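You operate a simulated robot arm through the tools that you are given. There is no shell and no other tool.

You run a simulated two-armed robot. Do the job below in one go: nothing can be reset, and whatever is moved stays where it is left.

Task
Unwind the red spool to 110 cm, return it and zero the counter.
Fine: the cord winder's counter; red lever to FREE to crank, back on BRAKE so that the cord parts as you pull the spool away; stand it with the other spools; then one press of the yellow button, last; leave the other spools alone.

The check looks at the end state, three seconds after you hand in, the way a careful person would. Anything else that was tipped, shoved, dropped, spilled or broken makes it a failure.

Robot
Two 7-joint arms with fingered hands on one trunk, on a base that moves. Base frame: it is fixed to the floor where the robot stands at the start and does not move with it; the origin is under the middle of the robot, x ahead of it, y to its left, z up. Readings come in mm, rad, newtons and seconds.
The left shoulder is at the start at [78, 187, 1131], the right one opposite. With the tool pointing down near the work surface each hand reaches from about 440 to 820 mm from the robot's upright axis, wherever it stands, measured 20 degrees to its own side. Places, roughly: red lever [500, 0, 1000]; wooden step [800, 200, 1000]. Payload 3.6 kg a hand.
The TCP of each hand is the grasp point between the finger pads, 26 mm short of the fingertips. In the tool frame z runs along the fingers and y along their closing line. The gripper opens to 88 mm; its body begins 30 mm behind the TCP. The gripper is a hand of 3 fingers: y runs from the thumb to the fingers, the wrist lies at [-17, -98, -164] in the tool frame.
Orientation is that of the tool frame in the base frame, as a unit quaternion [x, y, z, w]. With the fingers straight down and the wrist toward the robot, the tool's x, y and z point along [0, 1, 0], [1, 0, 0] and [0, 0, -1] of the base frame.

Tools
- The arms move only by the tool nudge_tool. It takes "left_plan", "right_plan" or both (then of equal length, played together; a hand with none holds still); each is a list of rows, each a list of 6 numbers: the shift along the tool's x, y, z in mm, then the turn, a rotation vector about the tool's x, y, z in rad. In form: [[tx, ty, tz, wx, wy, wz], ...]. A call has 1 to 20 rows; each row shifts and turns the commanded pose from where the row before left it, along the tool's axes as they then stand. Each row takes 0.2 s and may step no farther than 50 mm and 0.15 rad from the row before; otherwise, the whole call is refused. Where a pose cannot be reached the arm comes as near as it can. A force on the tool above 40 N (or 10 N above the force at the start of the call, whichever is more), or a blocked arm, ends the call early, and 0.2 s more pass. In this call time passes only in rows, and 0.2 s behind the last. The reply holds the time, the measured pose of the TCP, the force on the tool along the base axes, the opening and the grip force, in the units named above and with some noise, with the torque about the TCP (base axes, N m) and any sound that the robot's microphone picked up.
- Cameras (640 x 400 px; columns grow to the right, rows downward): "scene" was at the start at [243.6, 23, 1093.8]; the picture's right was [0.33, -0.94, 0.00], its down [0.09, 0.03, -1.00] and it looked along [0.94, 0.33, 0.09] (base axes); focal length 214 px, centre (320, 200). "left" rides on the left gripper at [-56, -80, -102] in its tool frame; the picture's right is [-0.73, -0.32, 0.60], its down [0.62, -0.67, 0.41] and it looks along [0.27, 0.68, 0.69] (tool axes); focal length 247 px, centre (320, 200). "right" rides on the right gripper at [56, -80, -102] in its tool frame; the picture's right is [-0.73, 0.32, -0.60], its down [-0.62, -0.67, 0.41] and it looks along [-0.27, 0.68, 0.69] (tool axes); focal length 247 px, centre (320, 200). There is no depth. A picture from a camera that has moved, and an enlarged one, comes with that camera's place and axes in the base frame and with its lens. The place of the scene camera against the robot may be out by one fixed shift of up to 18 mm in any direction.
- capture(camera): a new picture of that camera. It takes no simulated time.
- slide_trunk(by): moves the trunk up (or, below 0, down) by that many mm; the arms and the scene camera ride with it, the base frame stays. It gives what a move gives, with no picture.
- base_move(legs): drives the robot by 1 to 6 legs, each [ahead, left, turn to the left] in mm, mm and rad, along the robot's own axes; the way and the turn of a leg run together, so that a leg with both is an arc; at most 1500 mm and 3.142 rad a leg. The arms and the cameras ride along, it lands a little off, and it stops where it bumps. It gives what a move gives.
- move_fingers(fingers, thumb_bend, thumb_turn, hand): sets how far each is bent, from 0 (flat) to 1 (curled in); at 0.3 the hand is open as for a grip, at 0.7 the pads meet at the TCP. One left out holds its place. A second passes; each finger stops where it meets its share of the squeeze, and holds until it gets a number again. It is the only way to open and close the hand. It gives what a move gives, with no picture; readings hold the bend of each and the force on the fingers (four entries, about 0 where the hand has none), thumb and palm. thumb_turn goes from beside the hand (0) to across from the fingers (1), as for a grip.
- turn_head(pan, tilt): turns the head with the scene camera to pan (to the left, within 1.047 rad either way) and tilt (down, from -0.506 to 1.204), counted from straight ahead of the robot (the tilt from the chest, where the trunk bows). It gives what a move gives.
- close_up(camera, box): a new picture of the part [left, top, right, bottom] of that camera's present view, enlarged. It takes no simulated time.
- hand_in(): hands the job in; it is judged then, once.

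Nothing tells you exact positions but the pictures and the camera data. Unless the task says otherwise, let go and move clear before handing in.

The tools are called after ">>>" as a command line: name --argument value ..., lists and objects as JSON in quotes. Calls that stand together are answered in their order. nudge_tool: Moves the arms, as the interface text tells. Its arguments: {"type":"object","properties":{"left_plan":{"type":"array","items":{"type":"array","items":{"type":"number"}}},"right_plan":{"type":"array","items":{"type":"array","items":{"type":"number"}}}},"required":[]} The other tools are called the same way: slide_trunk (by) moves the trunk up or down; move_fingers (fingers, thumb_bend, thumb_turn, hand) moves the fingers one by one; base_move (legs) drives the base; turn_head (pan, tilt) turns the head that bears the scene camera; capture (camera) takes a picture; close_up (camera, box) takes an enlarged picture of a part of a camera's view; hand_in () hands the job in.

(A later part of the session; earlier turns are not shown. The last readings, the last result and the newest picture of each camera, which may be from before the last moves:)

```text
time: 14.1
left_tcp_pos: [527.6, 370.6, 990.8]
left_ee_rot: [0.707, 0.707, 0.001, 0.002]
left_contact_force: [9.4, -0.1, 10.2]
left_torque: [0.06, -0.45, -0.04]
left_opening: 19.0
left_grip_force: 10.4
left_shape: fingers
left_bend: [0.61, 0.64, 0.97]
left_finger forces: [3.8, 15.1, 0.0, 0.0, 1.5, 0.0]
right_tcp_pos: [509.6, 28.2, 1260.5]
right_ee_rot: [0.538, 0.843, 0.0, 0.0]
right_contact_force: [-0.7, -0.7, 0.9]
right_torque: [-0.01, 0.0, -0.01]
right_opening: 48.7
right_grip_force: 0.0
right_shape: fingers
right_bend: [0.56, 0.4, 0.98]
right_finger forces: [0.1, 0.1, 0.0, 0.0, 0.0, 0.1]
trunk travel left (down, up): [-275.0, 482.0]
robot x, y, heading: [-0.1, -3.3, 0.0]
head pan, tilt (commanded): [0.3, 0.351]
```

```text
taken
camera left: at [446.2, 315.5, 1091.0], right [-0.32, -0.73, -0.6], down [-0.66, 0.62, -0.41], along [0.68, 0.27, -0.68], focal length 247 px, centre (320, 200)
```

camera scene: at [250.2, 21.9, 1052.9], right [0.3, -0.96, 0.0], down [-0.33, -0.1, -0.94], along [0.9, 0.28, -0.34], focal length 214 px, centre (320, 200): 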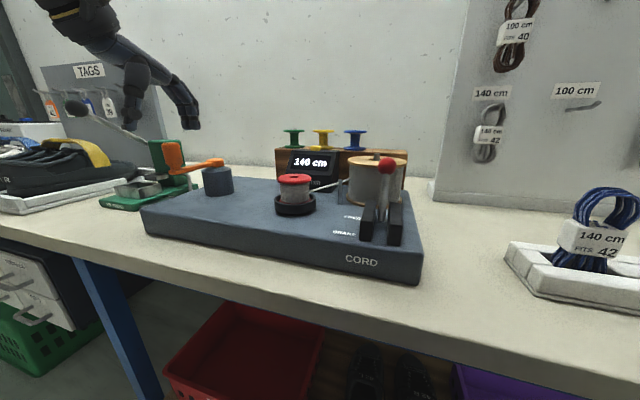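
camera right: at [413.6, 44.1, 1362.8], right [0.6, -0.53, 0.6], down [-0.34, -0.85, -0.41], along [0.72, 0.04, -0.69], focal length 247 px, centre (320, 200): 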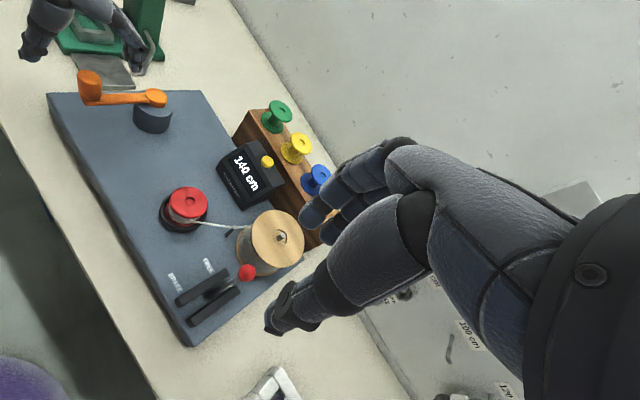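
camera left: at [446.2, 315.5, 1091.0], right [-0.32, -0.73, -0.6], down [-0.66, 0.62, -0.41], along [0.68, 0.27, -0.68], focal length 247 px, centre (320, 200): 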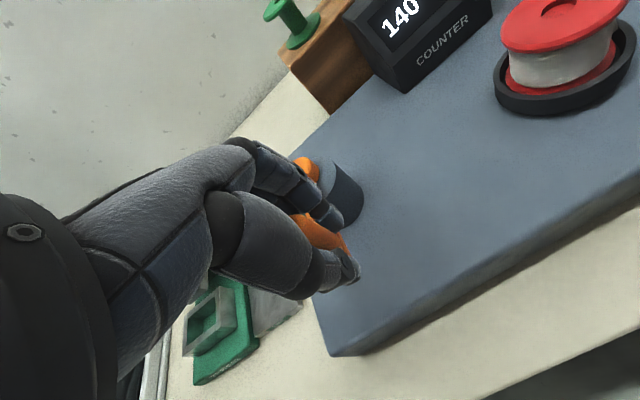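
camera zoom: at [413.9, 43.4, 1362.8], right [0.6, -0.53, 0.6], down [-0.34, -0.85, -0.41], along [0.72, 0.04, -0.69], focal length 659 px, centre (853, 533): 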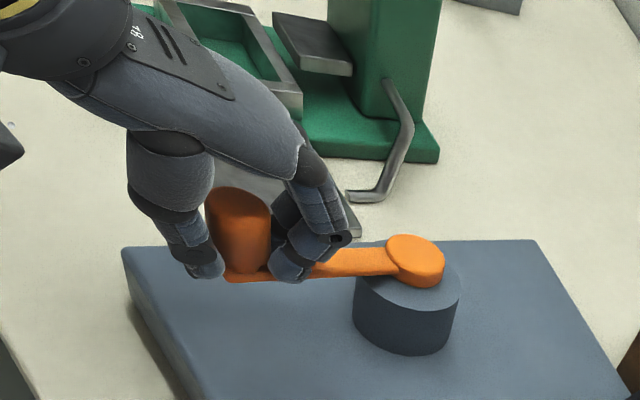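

The fingertips press down on the crank's arm (10 N upward on the tool). I'll raise the hand a few mm and shift slightly to balance the grip.

>>> nudge_tool --left_plan '[[0, 0, -4, 0, 0, 0], [0, 2, -4, 0, 0, 0]]'

>>> move_fingers --hand "left" --fingers 0.64 --thumb_bend 0.66

>>> close_up --camera "right" --box '[0, 0, 240, 150]'

```text
time: 14.7
left_tcp_pos: [529.4, 373.2, 992.5]
left_ee_rot: [0.707, 0.707, -0.003, -0.003]
left_contact_force: [4.6, 0.7, -6.2]
left_torque: [-0.02, 0.0, 0.0]
left_opening: 19.6
left_grip_force: 3.8
left_shape: fingers
left_bend: [0.61, 0.63, 0.97]
left_finger forces: [0.0, 6.1, 0.0, 0.0, 2.6, 0.0]
right_tcp_pos: [511.8, 27.7, 1259.0]
right_ee_rot: [0.538, 0.843, -0.001, -0.001]
right_contact_force: [-1.0, -0.3, 0.1]
right_torque: [-0.01, -0.01, 0.03]
right_opening: 48.5
right_grip_force: 0.1
right_shape: fingers
right_bend: [0.56, 0.4, 0.98]
right_finger forces: [0.0, 0.1, 0.1, 0.0, 0.0, 0.0]
trunk travel left (down, up): [-275.0, 482.0]
robot x, y, heading: [4.0, -0.1, -0.001]
head pan, tilt (commanded): [0.3, 0.351]
```

```text
time: 15.7
left_tcp_pos: [528.2, 372.5, 996.4]
left_ee_rot: [0.707, 0.707, 0.0, 0.0]
left_contact_force: [0.9, 0.1, -5.2]
left_torque: [-0.04, 0.01, -0.01]
left_opening: 19.8
left_grip_force: 3.1
left_shape: fingers
left_bend: [0.61, 0.63, 0.97]
left_finger forces: [0.0, 3.5, 0.1, 0.0, 2.9, 0.1]
right_tcp_pos: [510.8, 29.2, 1259.7]
right_ee_rot: [0.538, 0.843, 0.001, 0.0]
right_contact_force: [0.0, -0.6, -0.4]
right_torque: [-0.03, 0.0, 0.04]
right_opening: 48.8
right_grip_force: 0.1
right_shape: fingers
right_bend: [0.56, 0.4, 0.98]
right_finger forces: [0.0, 0.0, 0.0, 0.1, 0.0, 0.0]
trunk travel left (down, up): [-275.0, 482.0]
robot x, y, heading: [-3.4, -1.3, 0.001]
head pan, tilt (commanded): [0.3, 0.351]
```

```text
2.67 times, centred on (120, 75) of right
camera zoom: at [414.0, 44.4, 1362.6], right [0.6, -0.53, 0.6], down [-0.34, -0.85, -0.41], along [0.72, 0.04, -0.69], focal length 659 px, centre (853, 533)
```

zoom: 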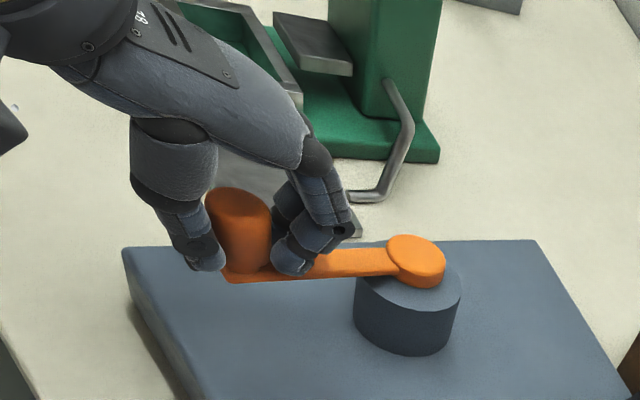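

The grip is balanced now. I'll crank a trial 36° counter-clockwise (handle moving to the right first) and watch the counter and force.

>>> nudge_tool --left_plan '[[-19.75, 2.08, 0, 0, 0, 0], [-18.89, 6.14, 0, 0, 0, 0], [-17.2, 9.93, 0, 0, 0, 0]]'

>>> capture --camera "right"

>>> close_up --camera "right" --box '[0, 0, 240, 150]'

```text
time: 16.5
left_tcp_pos: [547.4, 316.8, 995.7]
left_ee_rot: [0.707, 0.707, 0.0, 0.001]
left_contact_force: [1.2, 0.4, 0.5]
left_torque: [0.03, -0.03, -0.01]
left_opening: 17.2
left_grip_force: 3.1
left_shape: fingers
left_bend: [0.62, 0.64, 0.97]
left_finger forces: [0.1, 3.3, 0.1, 0.1, 2.4, 0.1]
right_tcp_pos: [511.7, 28.3, 1259.8]
right_ee_rot: [0.538, 0.843, 0.0, 0.0]
right_contact_force: [0.7, 0.1, -0.1]
right_torque: [0.01, 0.01, -0.04]
right_opening: 48.8
right_grip_force: 0.1
right_shape: fingers
right_bend: [0.56, 0.4, 0.98]
right_finger forces: [0.1, 0.1, 0.0, 0.0, 0.0, 0.0]
trunk travel left (down, up): [-275.0, 482.0]
robot x, y, heading: [-1.4, -0.7, -0.001]
head pan, tilt (commanded): [0.3, 0.351]
```

```text
taken
camera right: at [414.1, 43.8, 1362.7], right [0.6, -0.53, 0.6], down [-0.34, -0.85, -0.41], along [0.72, 0.04, -0.69], focal length 247 px, centre (320, 200)
```

right: 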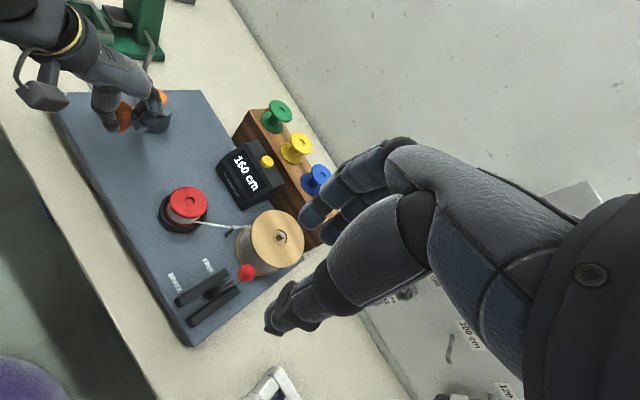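

```text
2.67 times, centred on (120, 75) of right
camera zoom: at [414.1, 43.8, 1362.7], right [0.6, -0.53, 0.6], down [-0.34, -0.85, -0.41], along [0.72, 0.04, -0.69], focal length 659 px, centre (853, 533)
```

zoom: 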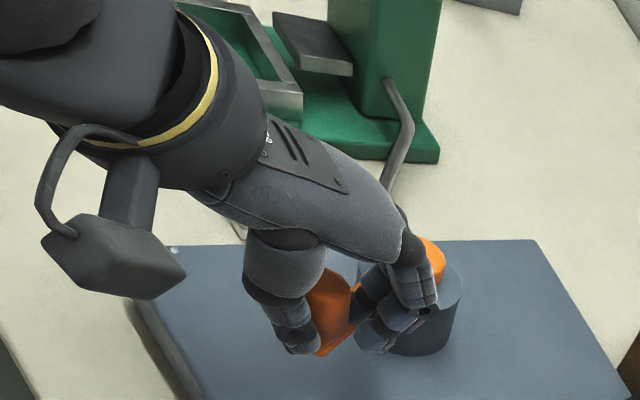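

>>> close_up --camera "right" --box '[200, 120, 300, 220]'

>>> close_up --camera "scene" --box '[270, 120, 370, 220]'

```text
4.00 times, centred on (250, 170) of right
camera zoom: at [414.1, 43.8, 1362.7], right [0.6, -0.53, 0.6], down [-0.34, -0.85, -0.41], along [0.72, 0.04, -0.69], focal length 988 px, centre (600, 320)
```

zoom: 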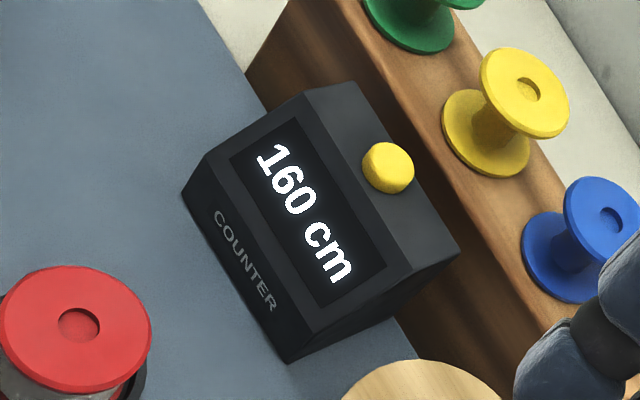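

```text
4.00 times, centred on (320, 170) of scene
camera zoom: at [250.5, 21.7, 1052.8], right [0.3, -0.96, 0.0], down [-0.33, -0.1, -0.94], along [0.9, 0.28, -0.34], focal length 858 px, centre (320, 320)
```

zoom: 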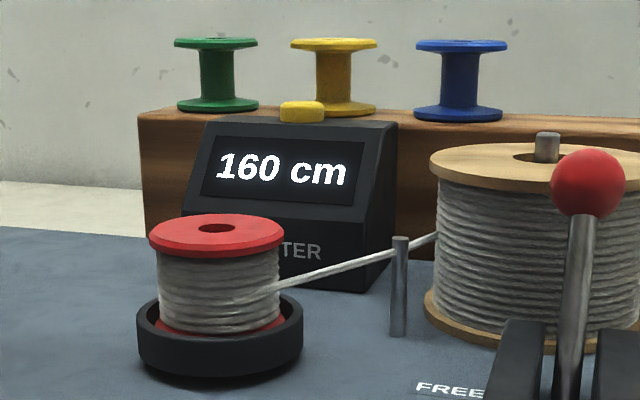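

Counter-clockwise winds on (160 cm, about 20 cm per 36°), so unwinding is clockwise. I'll go back past the start and continue, stopping before 110 to check.

>>> nudge_tool --left_plan '[[17.2, -9.93, 0, 0, 0, 0], [18.89, -6.14, 0, 0, 0, 0], [19.75, -2.08, 0, 0, 0, 0], [19.75, 2.08, 0, 0, 0, 0]]'

>>> close_up --camera "right" --box '[200, 120, 300, 220]'

>>> close_up --camera "right" --box '[0, 0, 240, 150]'

>>> capture --camera "scene"

```text
time: 17.5
left_tcp_pos: [531.9, 390.7, 996.5]
left_ee_rot: [0.708, 0.706, 0.0, 0.002]
left_contact_force: [7.1, -2.7, 2.9]
left_torque: [-0.02, -0.21, -0.1]
left_opening: 17.6
left_grip_force: 4.1
left_shape: fingers
left_bend: [0.6, 0.66, 0.97]
left_finger forces: [0.0, 8.2, 0.0, 0.1, 0.1, 0.0]
right_tcp_pos: [510.9, 29.4, 1259.2]
right_ee_rot: [0.538, 0.843, 0.0, 0.0]
right_contact_force: [0.2, 0.4, -0.4]
right_torque: [-0.01, 0.03, 0.0]
right_opening: 49.0
right_grip_force: 0.1
right_shape: fingers
right_bend: [0.56, 0.4, 0.98]
right_finger forces: [0.1, 0.1, 0.0, 0.1, 0.1, 0.0]
trunk travel left (down, up): [-275.0, 482.0]
robot x, y, heading: [-1.0, 1.9, 0.001]
head pan, tilt (commanded): [0.3, 0.351]
```

```text
4.00 times, centred on (250, 170) of right
camera zoom: at [414.5, 43.6, 1362.5], right [0.6, -0.53, 0.6], down [-0.34, -0.85, -0.41], along [0.72, 0.04, -0.69], focal length 988 px, centre (600, 320)
```

zoom: 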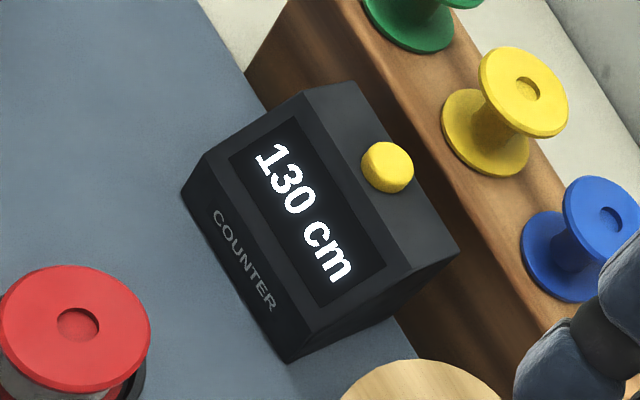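

```text
2.67 times, centred on (120, 75) of right
camera zoom: at [414.5, 43.6, 1362.5], right [0.6, -0.53, 0.6], down [-0.34, -0.85, -0.41], along [0.72, 0.04, -0.69], focal length 659 px, centre (853, 533)
```

zoom: 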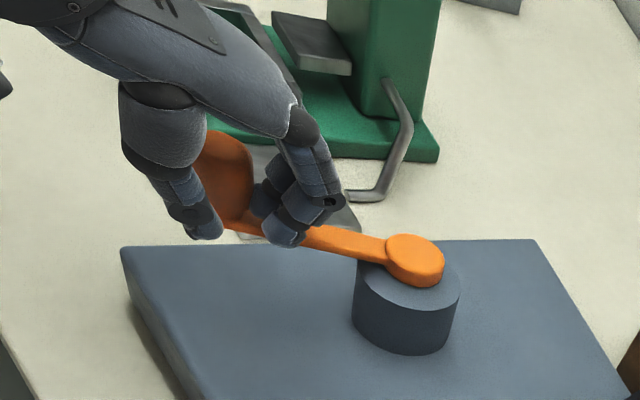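

```text
taken
camera scene: at [250.9, 21.6, 1052.8], right [0.3, -0.96, 0.0], down [-0.33, -0.1, -0.94], along [0.9, 0.28, -0.34], focal length 214 px, centre (320, 200)
```

scene: 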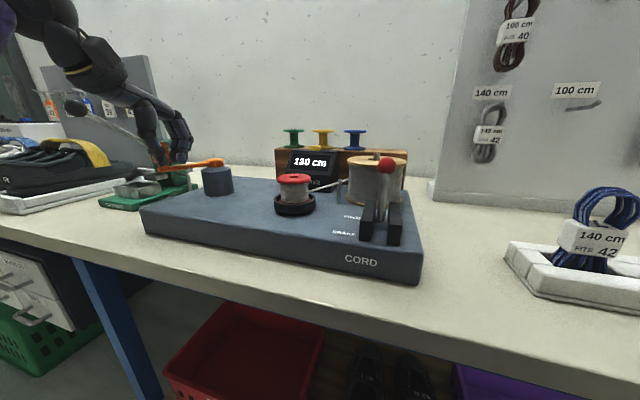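

The counter reads 130, but the handle has slid toward the outer side of my grip (it's about 17 mm further left than the TCP). I'll open, re-centre on the handle, and grip again.

>>> move_fingers --hand "left" --fingers 0.4 --thumb_bend 0.4

>>> close_up --camera "right" --box '[0, 0, 240, 150]'

>>> capture --camera "left"

>>> close_up --camera "right" --box '[200, 120, 300, 220]'

>>> close_up --camera "scene" --box '[80, 80, 320, 230]'

```text
time: 18.5
left_tcp_pos: [531.1, 393.8, 996.0]
left_ee_rot: [0.707, 0.707, 0.001, -0.001]
left_contact_force: [0.4, -0.4, 0.3]
left_torque: [0.01, 0.0, -0.03]
left_opening: 66.5
left_grip_force: 0.1
left_shape: fingers
left_bend: [0.4, 0.4, 0.97]
left_finger forces: [0.0, 0.0, 0.0, 0.1, 0.0, 0.1]
right_tcp_pos: [511.1, 29.2, 1260.5]
right_ee_rot: [0.538, 0.843, 0.0, 0.0]
right_contact_force: [-0.6, -0.4, 0.2]
right_torque: [0.02, 0.0, -0.02]
right_opening: 48.5
right_grip_force: 0.1
right_shape: fingers
right_bend: [0.56, 0.4, 0.98]
right_finger forces: [0.0, 0.0, 0.0, 0.0, 0.1, 0.0]
trunk travel left (down, up): [-275.0, 482.0]
robot x, y, heading: [-1.5, 1.6, -0.001]
head pan, tilt (commanded): [0.3, 0.351]
```

```text
2.67 times, centred on (120, 75) of right
camera zoom: at [413.5, 44.1, 1362.8], right [0.6, -0.53, 0.6], down [-0.34, -0.85, -0.41], along [0.73, 0.04, -0.69], focal length 659 px, centre (853, 533)
```

zoom: 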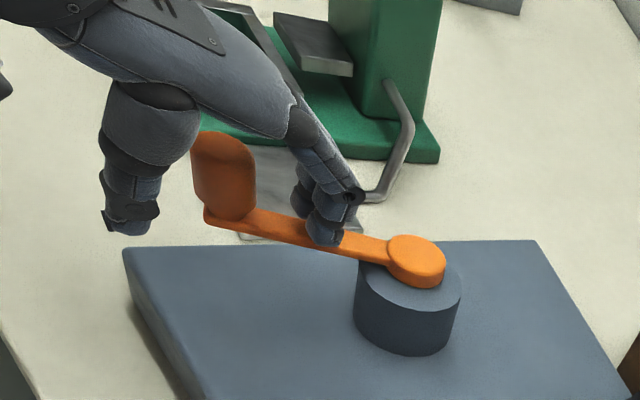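

```text
taken
camera left: at [450.5, 336.1, 1096.4], right [-0.32, -0.73, -0.6], down [-0.67, 0.62, -0.41], along [0.68, 0.27, -0.69], focal length 247 px, centre (320, 200)
```

left: 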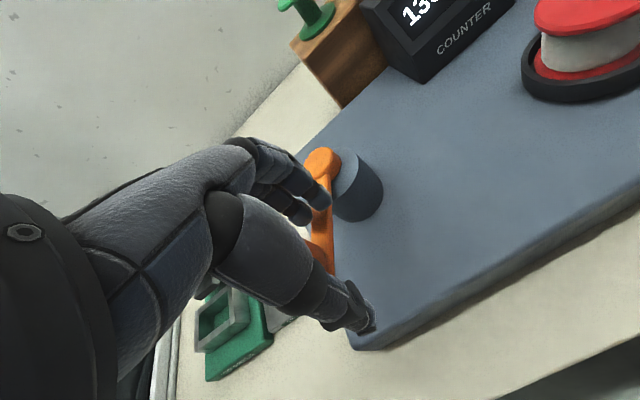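

```text
4.00 times, centred on (250, 170) of right
camera zoom: at [413.5, 44.1, 1362.8], right [0.6, -0.53, 0.6], down [-0.34, -0.85, -0.41], along [0.73, 0.04, -0.69], focal length 988 px, centre (600, 320)
```

zoom: 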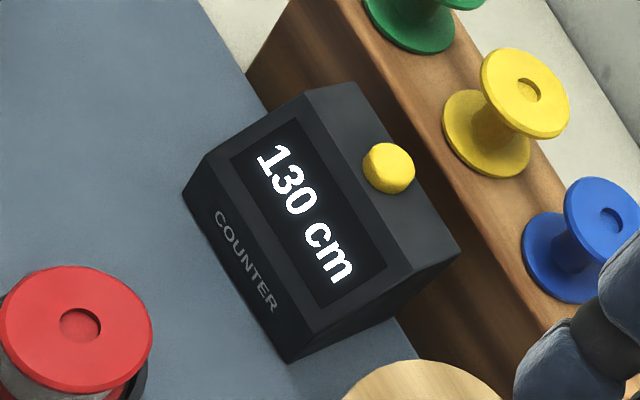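

```text
2.67 times, centred on (200, 155) of scene
camera zoom: at [250.1, 21.9, 1052.9], right [0.3, -0.96, 0.0], down [-0.33, -0.1, -0.94], along [0.9, 0.28, -0.34], focal length 572 px, centre (640, 320)
```

zoom: 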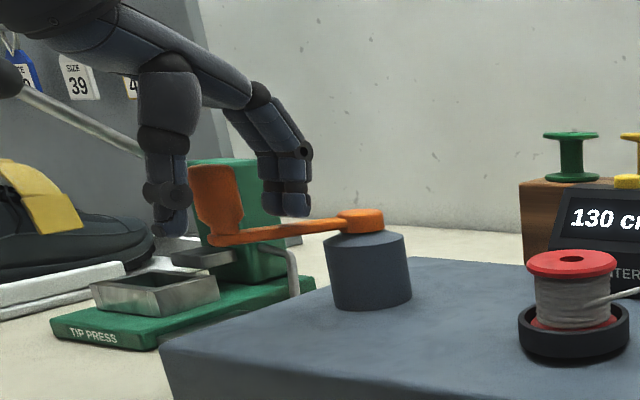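

The handle is at about [539,412] now. I'll re-centre the hand on it and close more firmly.

>>> nudge_tool --left_plan '[[9.5, 4.2, 0, 0, 0, 0], [9.5, 4.2, 0, 0, 0, 0]]'

>>> move_fingers --hand "left" --fingers 0.66 --thumb_bend 0.68

>>> close_up --camera "right" --box '[0, 0, 240, 150]'

>>> capture --camera "left"

>>> close_up --camera "right" --box '[200, 120, 300, 220]'

```text
time: 19.1
left_tcp_pos: [539.3, 413.0, 994.4]
left_ee_rot: [0.707, 0.707, 0.0, 0.0]
left_contact_force: [0.5, -0.4, 0.0]
left_torque: [0.01, 0.01, 0.0]
left_opening: 66.1
left_grip_force: 0.0
left_shape: fingers
left_bend: [0.4, 0.4, 0.97]
left_finger forces: [0.0, 0.0, 0.1, 0.1, 0.0, 0.1]
right_tcp_pos: [509.9, 28.7, 1260.0]
right_ee_rot: [0.538, 0.843, 0.0, 0.0]
right_contact_force: [0.2, -1.2, -0.1]
right_torque: [-0.02, -0.03, 0.0]
right_opening: 49.3
right_grip_force: 0.1
right_shape: fingers
right_bend: [0.56, 0.4, 0.98]
right_finger forces: [0.0, 0.1, 0.0, 0.0, 0.1, 0.0]
trunk travel left (down, up): [-275.0, 482.0]
robot x, y, heading: [1.3, 4.4, 0.004]
head pan, tilt (commanded): [0.3, 0.351]
```

```text
time: 20.1
left_tcp_pos: [539.2, 412.5, 995.9]
left_ee_rot: [0.707, 0.707, -0.001, 0.001]
left_contact_force: [-2.4, 0.4, -1.1]
left_torque: [0.05, 0.05, -0.02]
left_opening: 20.3
left_grip_force: 4.5
left_shape: fingers
left_bend: [0.63, 0.61, 0.97]
left_finger forces: [2.4, 1.2, 0.0, 0.1, 5.9, 0.1]
right_tcp_pos: [511.3, 29.8, 1260.5]
right_ee_rot: [0.538, 0.843, 0.0, -0.001]
right_contact_force: [0.3, -1.1, -0.4]
right_torque: [-0.05, 0.01, -0.02]
right_opening: 48.5
right_grip_force: 0.0
right_shape: fingers
right_bend: [0.56, 0.4, 0.98]
right_finger forces: [0.0, 0.0, 0.1, 0.0, 0.0, 0.0]
trunk travel left (down, up): [-275.0, 482.0]
robot x, y, heading: [0.4, -1.8, 0.001]
head pan, tilt (commanded): [0.3, 0.351]
```

```text
2.67 times, centred on (120, 75) of right
camera zoom: at [413.3, 44.3, 1362.8], right [0.6, -0.53, 0.6], down [-0.34, -0.85, -0.41], along [0.73, 0.04, -0.69], focal length 659 px, centre (853, 533)
```

zoom: 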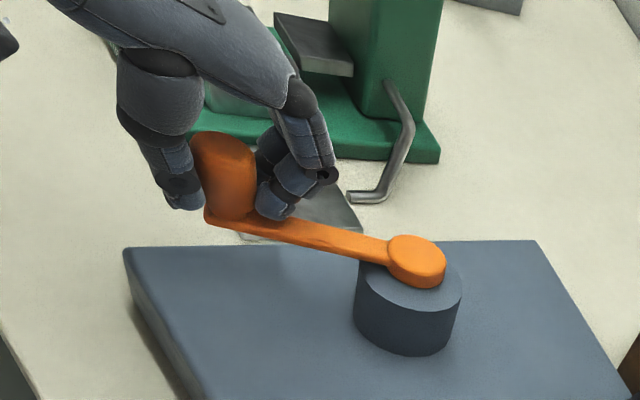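

```text
taken
camera left: at [457.9, 356.0, 1096.2], right [-0.32, -0.73, -0.6], down [-0.67, 0.62, -0.41], along [0.68, 0.27, -0.69], focal length 247 px, centre (320, 200)
```

left: 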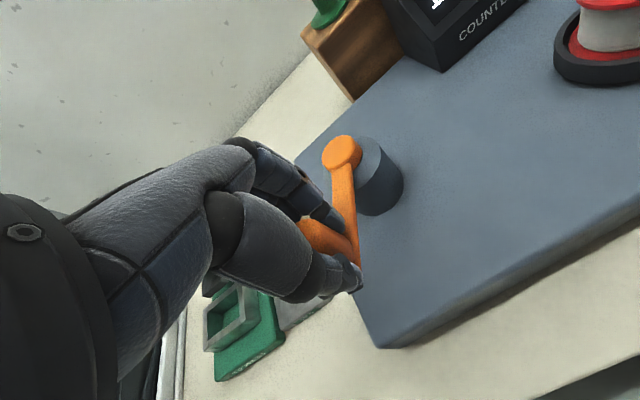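

```text
4.00 times, centred on (250, 170) of right
camera zoom: at [413.3, 44.3, 1362.8], right [0.6, -0.53, 0.6], down [-0.34, -0.85, -0.41], along [0.73, 0.04, -0.69], focal length 988 px, centre (600, 320)
```

zoom: 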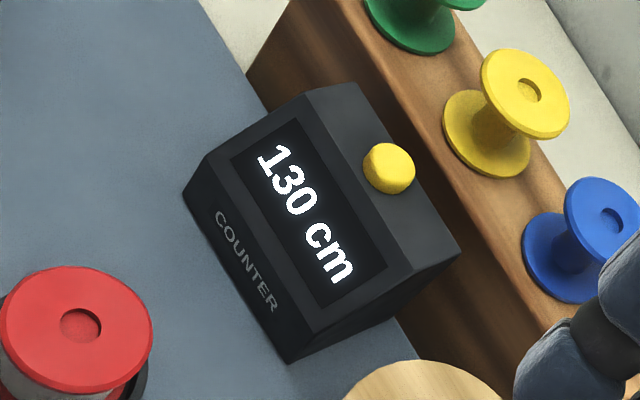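

Now both fingers and thumb hold the handle. I'll continue clockwise in small, slow steps.

>>> nudge_tool --left_plan '[[8.93, 4.36, 0, 0, 0, 0], [8.43, 5.27, 0, 0, 0, 0], [7.83, 6.12, 0, 0, 0, 0]]'

>>> close_up --camera "right" --box '[0, 0, 240, 150]'

>>> close_up --camera "right" --box '[200, 120, 300, 220]'

>>> capture --camera "scene"

```text
time: 20.9
left_tcp_pos: [555.7, 438.8, 995.8]
left_ee_rot: [0.707, 0.707, -0.001, 0.0]
left_contact_force: [-2.4, 2.8, -3.1]
left_torque: [0.01, 0.04, -0.12]
left_opening: 20.9
left_grip_force: 4.9
left_shape: fingers
left_bend: [0.64, 0.61, 0.99]
left_finger forces: [2.2, 1.8, 0.0, 0.1, 6.3, 0.0]
right_tcp_pos: [510.1, 29.9, 1259.7]
right_ee_rot: [0.538, 0.843, -0.001, 0.0]
right_contact_force: [0.1, -0.7, 0.3]
right_torque: [-0.01, -0.02, 0.01]
right_opening: 49.0
right_grip_force: 0.1
right_shape: fingers
right_bend: [0.56, 0.4, 0.98]
right_finger forces: [0.0, 0.0, 0.0, 0.0, 0.0, 0.0]
trunk travel left (down, up): [-275.0, 482.0]
robot x, y, heading: [-1.7, 1.1, -0.001]
head pan, tilt (commanded): [0.3, 0.351]
```

```text
2.67 times, centred on (120, 75) of right
camera zoom: at [413.5, 44.7, 1362.7], right [0.6, -0.53, 0.6], down [-0.34, -0.85, -0.41], along [0.72, 0.04, -0.69], focal length 659 px, centre (853, 533)
```

zoom: 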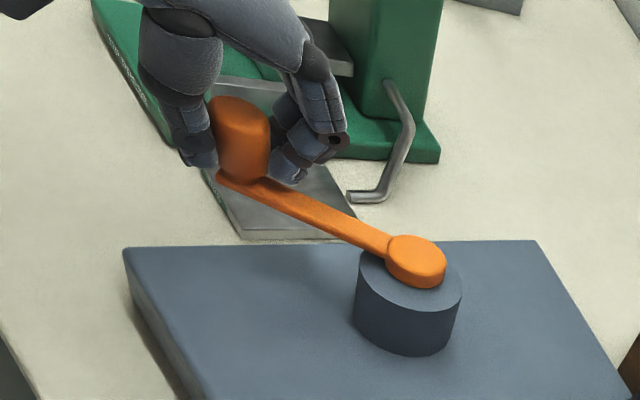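

```text
4.00 times, centred on (250, 170) of right
camera zoom: at [413.5, 44.7, 1362.7], right [0.6, -0.53, 0.6], down [-0.34, -0.85, -0.41], along [0.72, 0.04, -0.69], focal length 988 px, centre (600, 320)
```

zoom: 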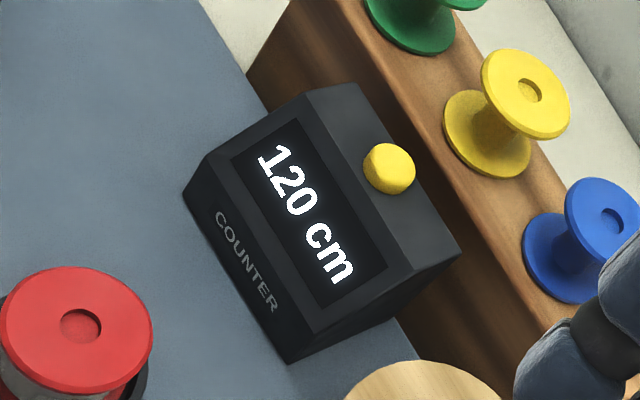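

```text
taken
camera scene: at [250.1, 22.4, 1052.8], right [0.3, -0.96, 0.0], down [-0.33, -0.1, -0.94], along [0.9, 0.28, -0.34], focal length 214 px, centre (320, 200)
```

scene: 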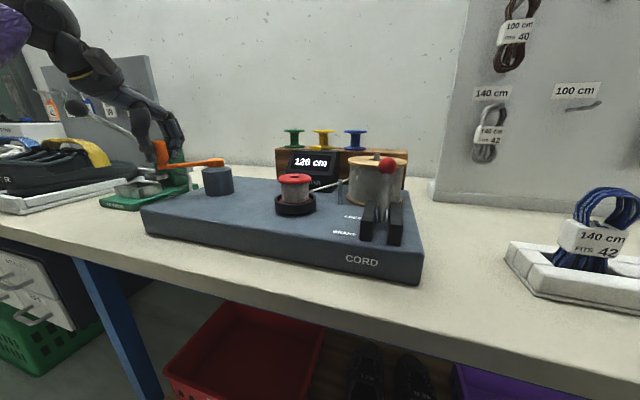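

120 now. Two more 6° steps should centre it on 110.

>>> nudge_tool --left_plan '[[7.03, 7.03, 0, 0, 0, 0], [6.25, 7.72, 0, 0, 0, 0]]'

>>> close_up --camera "right" --box '[200, 120, 300, 220]'

>>> close_up --camera "right" --box '[0, 0, 240, 150]'

```text
time: 21.5
left_tcp_pos: [570.1, 451.5, 997.0]
left_ee_rot: [0.707, 0.707, 0.0, 0.0]
left_contact_force: [-2.9, 3.4, -3.1]
left_torque: [0.04, 0.02, -0.16]
left_opening: 21.2
left_grip_force: 5.7
left_shape: fingers
left_bend: [0.64, 0.61, 1.0]
left_finger forces: [3.0, 1.0, 0.1, 0.0, 7.1, 0.0]
right_tcp_pos: [510.9, 29.4, 1259.7]
right_ee_rot: [0.538, 0.843, 0.0, 0.0]
right_contact_force: [-1.0, 0.7, -1.2]
right_torque: [0.02, 0.01, 0.01]
right_opening: 48.8
right_grip_force: 0.0
right_shape: fingers
right_bend: [0.56, 0.4, 0.98]
right_finger forces: [0.0, 0.1, 0.0, 0.0, 0.0, 0.0]
trunk travel left (down, up): [-275.0, 482.0]
robot x, y, heading: [1.6, -0.6, -0.0]
head pan, tilt (commanded): [0.3, 0.351]
```

```text
4.00 times, centred on (250, 170) of right
camera zoom: at [413.4, 44.7, 1362.8], right [0.6, -0.53, 0.6], down [-0.34, -0.85, -0.41], along [0.73, 0.04, -0.69], focal length 988 px, centre (600, 320)
```

zoom: 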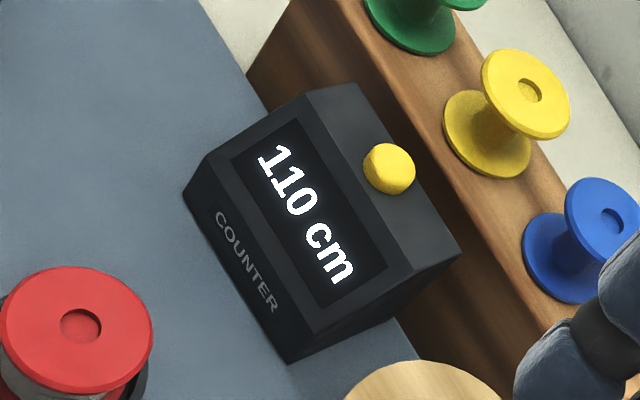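

```text
2.67 times, centred on (120, 75) of right
camera zoom: at [413.4, 44.7, 1362.8], right [0.6, -0.53, 0.6], down [-0.34, -0.85, -0.41], along [0.73, 0.04, -0.69], focal length 659 px, centre (853, 533)
```

zoom: 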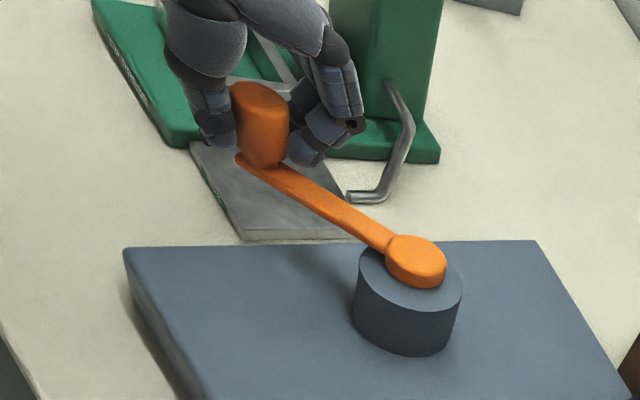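

The counter reads 110 with the handle centred at about 126°. I'll release gently and lift the left hand straight up.

>>> move_fingers --hand "left" --fingers 0.4 --thumb_bend 0.4

>>> close_up --camera "right" --box '[0, 0, 240, 150]'

>>> close_up --camera "right" --box '[200, 120, 300, 220]'

```text
time: 22.5
left_tcp_pos: [569.9, 450.1, 995.9]
left_ee_rot: [0.708, 0.707, 0.0, -0.001]
left_contact_force: [-0.2, 0.8, -0.4]
left_torque: [0.0, -0.02, -0.04]
left_opening: 66.3
left_grip_force: 0.1
left_shape: fingers
left_bend: [0.4, 0.4, 0.98]
left_finger forces: [0.1, 0.0, 0.1, 0.1, 0.0, 0.0]
right_tcp_pos: [511.0, 28.5, 1260.2]
right_ee_rot: [0.538, 0.843, 0.001, 0.0]
right_contact_force: [0.2, 0.3, 0.6]
right_torque: [0.0, 0.02, 0.0]
right_opening: 48.8
right_grip_force: 0.0
right_shape: fingers
right_bend: [0.56, 0.4, 0.98]
right_finger forces: [0.0, 0.0, 0.0, 0.1, 0.0, 0.0]
trunk travel left (down, up): [-275.0, 482.0]
robot x, y, heading: [-0.4, -1.5, -0.003]
head pan, tilt (commanded): [0.3, 0.351]
```

```text
2.67 times, centred on (120, 75) of right
camera zoom: at [413.6, 44.0, 1362.8], right [0.6, -0.53, 0.6], down [-0.34, -0.85, -0.41], along [0.72, 0.04, -0.69], focal length 659 px, centre (853, 533)
```

zoom: 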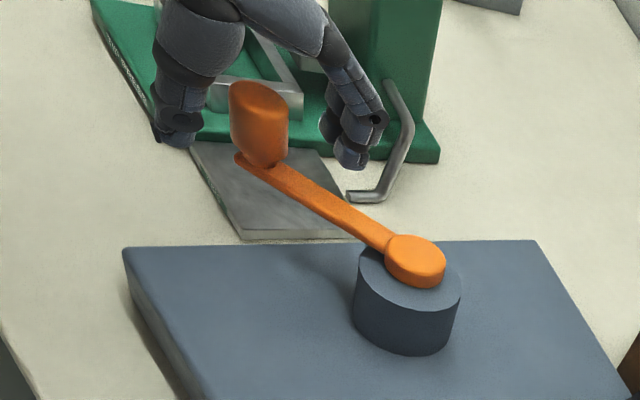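

```text
4.00 times, centred on (250, 170) of right
camera zoom: at [413.6, 44.0, 1362.8], right [0.6, -0.53, 0.6], down [-0.34, -0.85, -0.41], along [0.72, 0.04, -0.69], focal length 988 px, centre (600, 320)
```

zoom: 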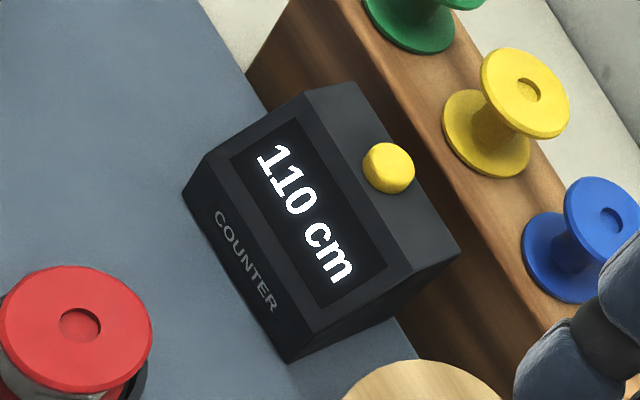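

Released cleanly. Lifting the left hand up and back to its earlier viewing place.

>>> nudge_tool --left_plan '[[0, 0, -20, 0, 0, 0], [0, 0, -40, 0, 0, 0], [0, 0, -45, 0, 0, 0], [0, 0, -45, 0, 0, 0], [-20, -25, -35, 0, 0, 0], [-30, -35, -15, 0, 0, 0], [-30, -35, -15, 0, 0, 0], [-30, -23, -25, 0, 0, 0]]'

>>> capture --camera "left"

>>> capture --camera "right"

```text
time: 24.3
left_tcp_pos: [450.5, 339.8, 1237.3]
left_ee_rot: [0.707, 0.708, 0.0, 0.0]
left_contact_force: [0.2, 0.4, 0.4]
left_torque: [0.01, -0.03, 0.01]
left_opening: 66.7
left_grip_force: 0.0
left_shape: fingers
left_bend: [0.4, 0.4, 0.98]
left_finger forces: [0.1, 0.1, 0.1, 0.0, 0.0, 0.0]
right_tcp_pos: [509.8, 28.4, 1260.0]
right_ee_rot: [0.538, 0.843, -0.001, 0.0]
right_contact_force: [-0.4, -0.4, 0.2]
right_torque: [-0.01, -0.05, -0.01]
right_opening: 48.7
right_grip_force: 0.1
right_shape: fingers
right_bend: [0.56, 0.4, 0.98]
right_finger forces: [0.1, 0.0, 0.0, 0.1, 0.1, 0.0]
trunk travel left (down, up): [-275.0, 482.0]
robot x, y, heading: [1.8, 1.7, -0.0]
head pan, tilt (commanded): [0.3, 0.351]
```

```text
taken
camera left: at [370.3, 282.4, 1338.3], right [-0.32, -0.74, -0.6], down [-0.67, 0.62, -0.41], along [0.67, 0.27, -0.69], focal length 247 px, centre (320, 200)
```

left: 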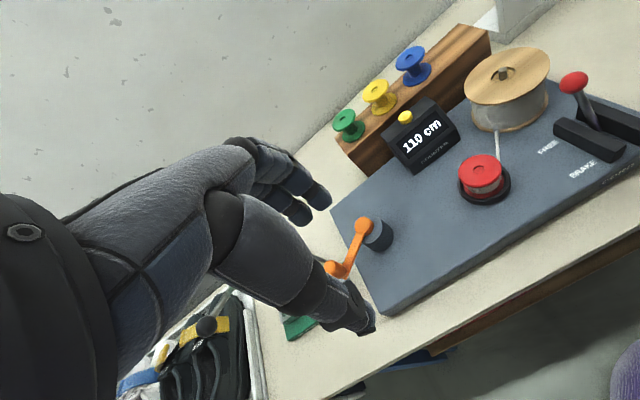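

```text
taken
camera right: at [413.0, 43.3, 1363.1], right [0.6, -0.53, 0.6], down [-0.34, -0.85, -0.41], along [0.73, 0.04, -0.69], focal length 247 px, centre (320, 200)
```

right: 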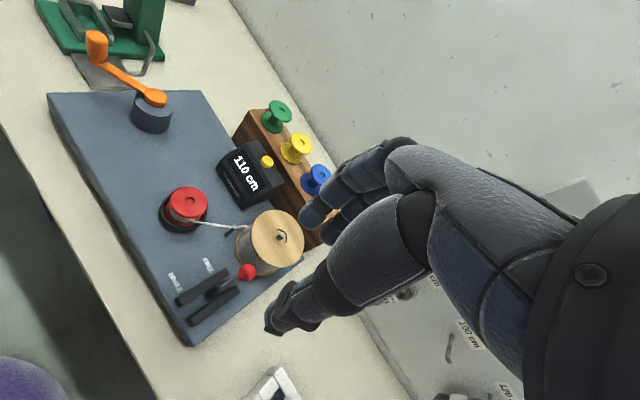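

The crank stayed put at 110. Now the right hand goes back over the lever knob (at about [595,20,964]) with the same yaw as before to pull it back to BRAKE.

>>> nudge_tool --right_plan '[[0, 0, 10, 0, 0, 0.145], [0, 0, 20, 0, 0, 0.145], [0, 0, 20, 0, 0, 0.145], [0, 0, 20, 0, 0, 0.145], [0, 0, 20, 0, 0, 0.145], [0, 0, 20, 0, 0, 0.145], [12.2, 39.5, 0, 0, 0, 0], [12.2, 39.5, 0, 0, 0, 0], [0, 0, 45, 0, 0, 0], [0, 0, 45, 0, 0, 0]]'

>>> capture --camera "right"

>>> close_up --camera "left" --box '[440, 40, 640, 220]'

```text
time: 26.5
left_tcp_pos: [452.1, 340.6, 1236.3]
left_ee_rot: [0.707, 0.707, -0.001, -0.001]
left_contact_force: [0.6, -0.1, 0.7]
left_torque: [0.0, 0.04, 0.0]
left_opening: 66.4
left_grip_force: 0.1
left_shape: fingers
left_bend: [0.4, 0.4, 0.98]
left_finger forces: [0.0, 0.0, 0.0, 0.0, 0.0, 0.1]
right_tcp_pos: [593.8, 18.0, 1057.7]
right_ee_rot: [0.843, 0.538, 0.0, 0.0]
right_contact_force: [0.2, 0.2, -0.4]
right_torque: [0.0, 0.04, -0.02]
right_opening: 48.9
right_grip_force: 0.0
right_shape: fingers
right_bend: [0.56, 0.4, 0.98]
right_finger forces: [0.0, 0.0, 0.1, 0.0, 0.0, 0.0]
trunk travel left (down, up): [-275.0, 482.0]
robot x, y, heading: [1.4, -0.3, 0.004]
head pan, tilt (commanded): [0.3, 0.351]
```

```text
taken
camera right: at [543.8, 101.5, 1161.7], right [-0.02, -0.8, 0.6], down [-0.87, -0.28, -0.41], along [0.5, -0.53, -0.69], focal length 247 px, centre (320, 200)
```

right: 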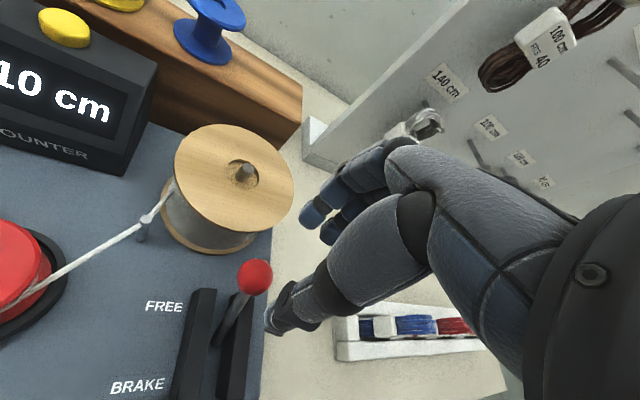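

```text
2.22 times, centred on (540, 130) of left
camera zoom: at [371.8, 283.7, 1337.4], right [-0.32, -0.73, -0.6], down [-0.67, 0.62, -0.41], along [0.67, 0.27, -0.69], focal length 549 px, centre (-169, 356)
```

zoom: 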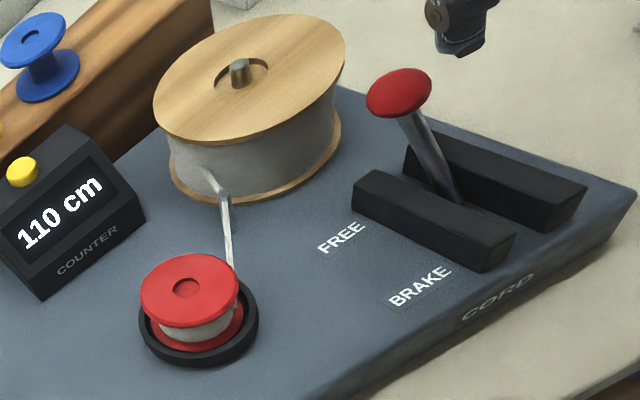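

The knob measures [592,19,964], right below the TCP. Descending.

>>> nudge_tool --right_plan '[[0, 1, 25, 0, 0, 0], [0, 1, 20, 0, 0, 0], [0, 0, 15, 0, 0, 0], [0, 0, 15, 0, 0, 0]]'

>>> capture --camera "right"

>>> close_up --camera "left" --box '[440, 40, 640, 220]'

```text
time: 27.5
left_tcp_pos: [452.3, 340.6, 1235.5]
left_ee_rot: [0.707, 0.707, 0.0, 0.0]
left_contact_force: [-0.9, 0.1, 0.3]
left_torque: [0.01, 0.0, -0.01]
left_opening: 66.5
left_grip_force: 0.2
left_shape: fingers
left_bend: [0.4, 0.4, 0.98]
left_finger forces: [0.1, 0.0, 0.1, 0.0, 0.1, 0.0]
right_tcp_pos: [593.7, 17.0, 985.4]
right_ee_rot: [0.843, 0.538, 0.0, 0.0]
right_contact_force: [-1.0, -0.1, 0.8]
right_torque: [0.04, 0.0, 0.0]
right_opening: 48.9
right_grip_force: 0.0
right_shape: fingers
right_bend: [0.56, 0.4, 0.98]
right_finger forces: [0.1, 0.0, 0.0, 0.1, 0.0, 0.0]
trunk travel left (down, up): [-275.0, 482.0]
robot x, y, heading: [1.2, 0.1, -0.004]
head pan, tilt (commanded): [0.3, 0.351]
```

```text
taken
camera right: at [543.3, 99.0, 1088.1], right [-0.02, -0.8, 0.6], down [-0.87, -0.29, -0.41], along [0.5, -0.53, -0.69], focal length 247 px, centre (320, 200)
```

right: 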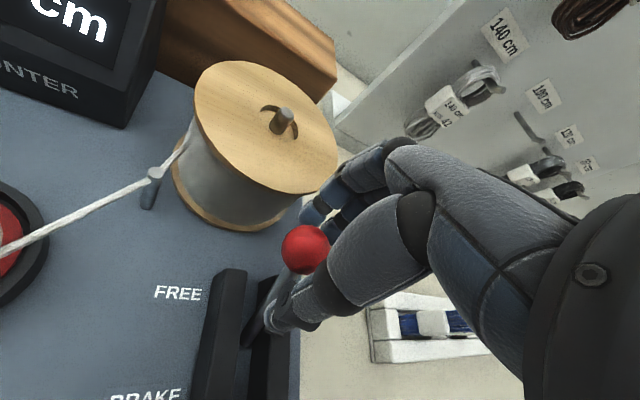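

```text
2.22 times, centred on (540, 130) of left
camera zoom: at [371.3, 283.5, 1337.7], right [-0.32, -0.73, -0.6], down [-0.67, 0.62, -0.41], along [0.68, 0.27, -0.69], focal length 549 px, centre (-169, 356)
```

zoom: 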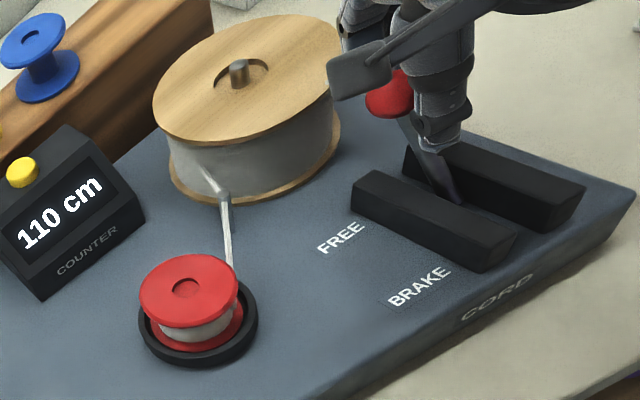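

Aligned. A few mm lower, then close on the knob.

>>> nudge_tool --right_plan '[[0, 0, 7, 0, 0, 0]]'

>>> move_fingers --hand "right" --fingers 0.63 --thumb_bend 0.6

>>> capture --camera "right"

```text
time: 27.9
left_tcp_pos: [451.5, 340.2, 1237.2]
left_ee_rot: [0.707, 0.707, 0.0, 0.0]
left_contact_force: [0.2, 0.9, -0.3]
left_torque: [0.0, 0.02, 0.01]
left_opening: 66.5
left_grip_force: 0.1
left_shape: fingers
left_bend: [0.4, 0.4, 0.98]
left_finger forces: [0.0, 0.0, 0.1, 0.0, 0.0, 0.0]
right_tcp_pos: [594.0, 16.4, 976.9]
right_ee_rot: [0.844, 0.537, 0.0, 0.0]
right_contact_force: [-0.2, 0.4, 0.5]
right_torque: [0.0, 0.02, -0.04]
right_opening: 48.8
right_grip_force: 0.1
right_shape: fingers
right_bend: [0.56, 0.4, 0.98]
right_finger forces: [0.1, 0.0, 0.1, 0.1, 0.1, 0.0]
trunk travel left (down, up): [-275.0, 482.0]
robot x, y, heading: [1.9, 2.1, -0.003]
head pan, tilt (commanded): [0.3, 0.351]
```

```text
time: 28.9
left_tcp_pos: [452.1, 340.3, 1236.6]
left_ee_rot: [0.707, 0.707, 0.001, -0.001]
left_contact_force: [-0.2, -0.8, -0.2]
left_torque: [0.02, 0.03, 0.0]
left_opening: 66.6
left_grip_force: 0.1
left_shape: fingers
left_bend: [0.4, 0.4, 0.98]
left_finger forces: [0.0, 0.0, 0.0, 0.0, 0.1, 0.0]
right_tcp_pos: [591.7, 17.2, 978.4]
right_ee_rot: [0.843, 0.538, 0.0, 0.0]
right_contact_force: [-5.7, 2.5, -0.3]
right_torque: [0.04, 0.12, 0.05]
right_opening: 28.7
right_grip_force: 3.0
right_shape: fingers
right_bend: [0.63, 0.54, 0.97]
right_finger forces: [0.0, 0.0, 0.1, 0.0, 5.3, 0.0]
trunk travel left (down, up): [-275.0, 482.0]
robot x, y, heading: [1.5, -3.1, 0.002]
head pan, tilt (commanded): [0.3, 0.351]
```

```text
taken
camera right: at [542.9, 100.0, 1081.2], right [-0.02, -0.8, 0.6], down [-0.87, -0.29, -0.41], along [0.5, -0.53, -0.69], focal length 247 px, centre (320, 200)
```

right: 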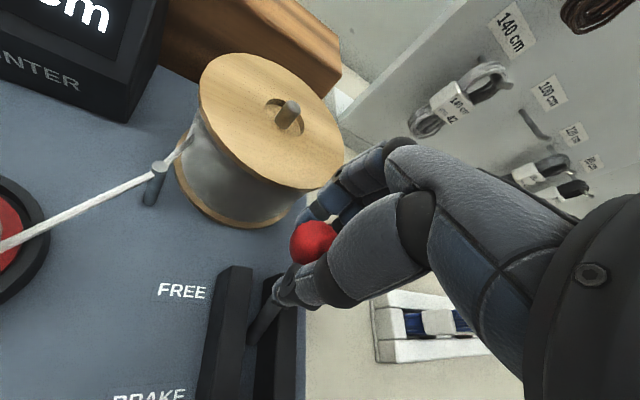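

The thumb rests on the knob and the fingers sit behind it. I'll pull it back along the arc, halfway first.

>>> nudge_tool --right_plan '[[-2.1, -4.5, -1.5, 0, 0, 0], [-4.24, -9.16, -4.0, 0, 0, 0], [-4.45, -9.6, -3.3, 0, 0, 0], [-4.58, -9.9, -2, 0, 0, 0], [-4.66, -10.07, -0.7, 0, 0, 0]]'

>>> capture --camera "right"

>>> close_up --camera "left" --box '[440, 40, 640, 220]'

```text
time: 30.1
left_tcp_pos: [452.0, 339.5, 1234.9]
left_ee_rot: [0.707, 0.707, 0.0, 0.0]
left_contact_force: [-0.9, 0.3, 0.5]
left_torque: [0.01, -0.01, 0.01]
left_opening: 66.7
left_grip_force: 0.1
left_shape: fingers
left_bend: [0.4, 0.4, 0.98]
left_finger forces: [0.0, 0.0, 0.0, 0.1, 0.0, 0.0]
right_tcp_pos: [545.4, 17.8, 990.0]
right_ee_rot: [0.843, 0.537, -0.001, -0.001]
right_contact_force: [0.2, 0.5, 0.2]
right_torque: [-0.05, 0.0, 0.03]
right_opening: 20.3
right_grip_force: 0.0
right_shape: fingers
right_bend: [0.63, 0.6, 0.97]
right_finger forces: [0.3, 0.1, 0.1, 0.0, 0.0, 0.0]
trunk travel left (down, up): [-275.0, 482.0]
robot x, y, heading: [3.5, -2.6, -0.001]
head pan, tilt (commanded): [0.3, 0.351]
```

```text
taken
camera right: at [495.8, 100.4, 1092.7], right [-0.02, -0.8, 0.6], down [-0.87, -0.28, -0.41], along [0.5, -0.53, -0.69], focal length 247 px, centre (320, 200)
```

right: 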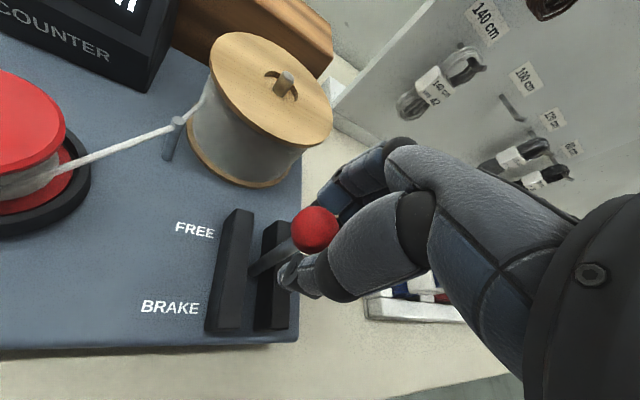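

```text
2.22 times, centred on (540, 130) of left
camera zoom: at [371.1, 283.5, 1337.8], right [-0.32, -0.73, -0.6], down [-0.67, 0.62, -0.41], along [0.68, 0.27, -0.69], focal length 549 px, centre (-169, 356)
```

zoom: 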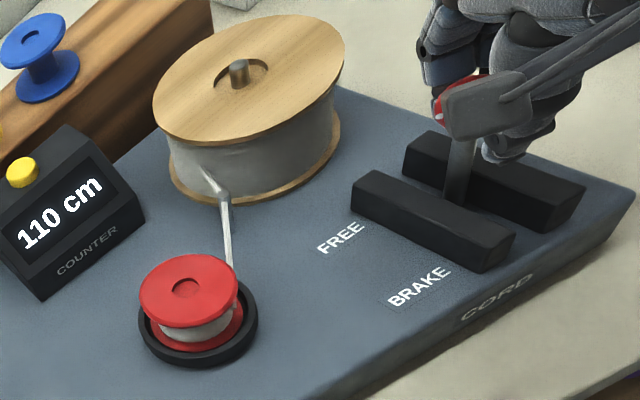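

The lever follows. Continuing to the BRAKE end.

>>> nudge_tool --right_plan '[[-4.66, -10.07, 0.7, 0, 0, 0], [-4.58, -9.9, 2, 0, 0, 0], [-4.45, -9.6, 3.3, 0, 0, 0], [-4.24, -9.16, 4.7, 0, 0, 0], [-2.1, -4.5, 2.0, 0, 0, 0]]'

>>> capture --camera "right"

>>> close_up --camera "left" --box '[440, 40, 640, 220]'

```text
time: 31.3
left_tcp_pos: [452.9, 340.0, 1237.2]
left_ee_rot: [0.708, 0.707, 0.0, 0.0]
left_contact_force: [-1.2, 0.7, -0.2]
left_torque: [-0.03, -0.03, -0.01]
left_opening: 66.6
left_grip_force: 0.1
left_shape: fingers
left_bend: [0.4, 0.4, 0.98]
left_finger forces: [0.0, 0.0, 0.0, 0.1, 0.0, 0.0]
right_tcp_pos: [497.9, 15.5, 977.0]
right_ee_rot: [0.844, 0.537, 0.0, 0.001]
right_contact_force: [3.8, -3.3, 2.4]
right_torque: [-0.06, -0.11, -0.08]
right_opening: 23.0
right_grip_force: 2.0
right_shape: fingers
right_bend: [0.6, 0.6, 0.97]
right_finger forces: [4.8, 0.0, 0.0, 0.0, 0.0, 0.1]
trunk travel left (down, up): [-275.0, 482.0]
robot x, y, heading: [-1.8, 0.9, -0.0]
head pan, tilt (commanded): [0.3, 0.351]
```

```text
taken
camera right: at [449.3, 98.1, 1080.0], right [-0.02, -0.8, 0.6], down [-0.87, -0.28, -0.41], along [0.5, -0.53, -0.69], focal length 247 px, centre (320, 200)
```

right: 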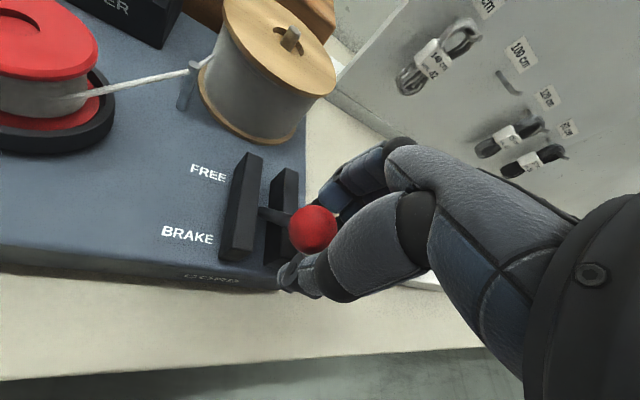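

```text
2.22 times, centred on (540, 130) of left
camera zoom: at [371.5, 282.8, 1337.8], right [-0.32, -0.73, -0.6], down [-0.67, 0.62, -0.41], along [0.68, 0.27, -0.69], focal length 549 px, centre (-169, 356)
```

zoom: 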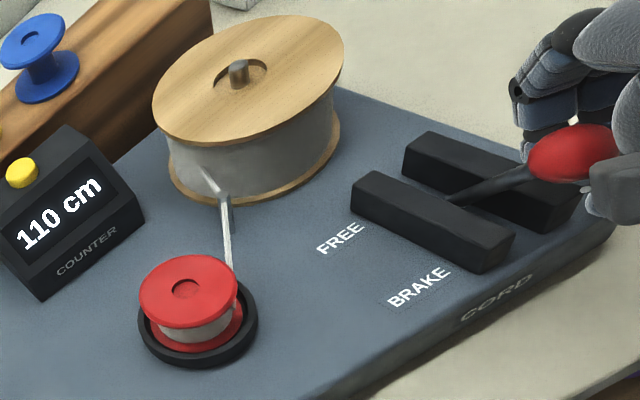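

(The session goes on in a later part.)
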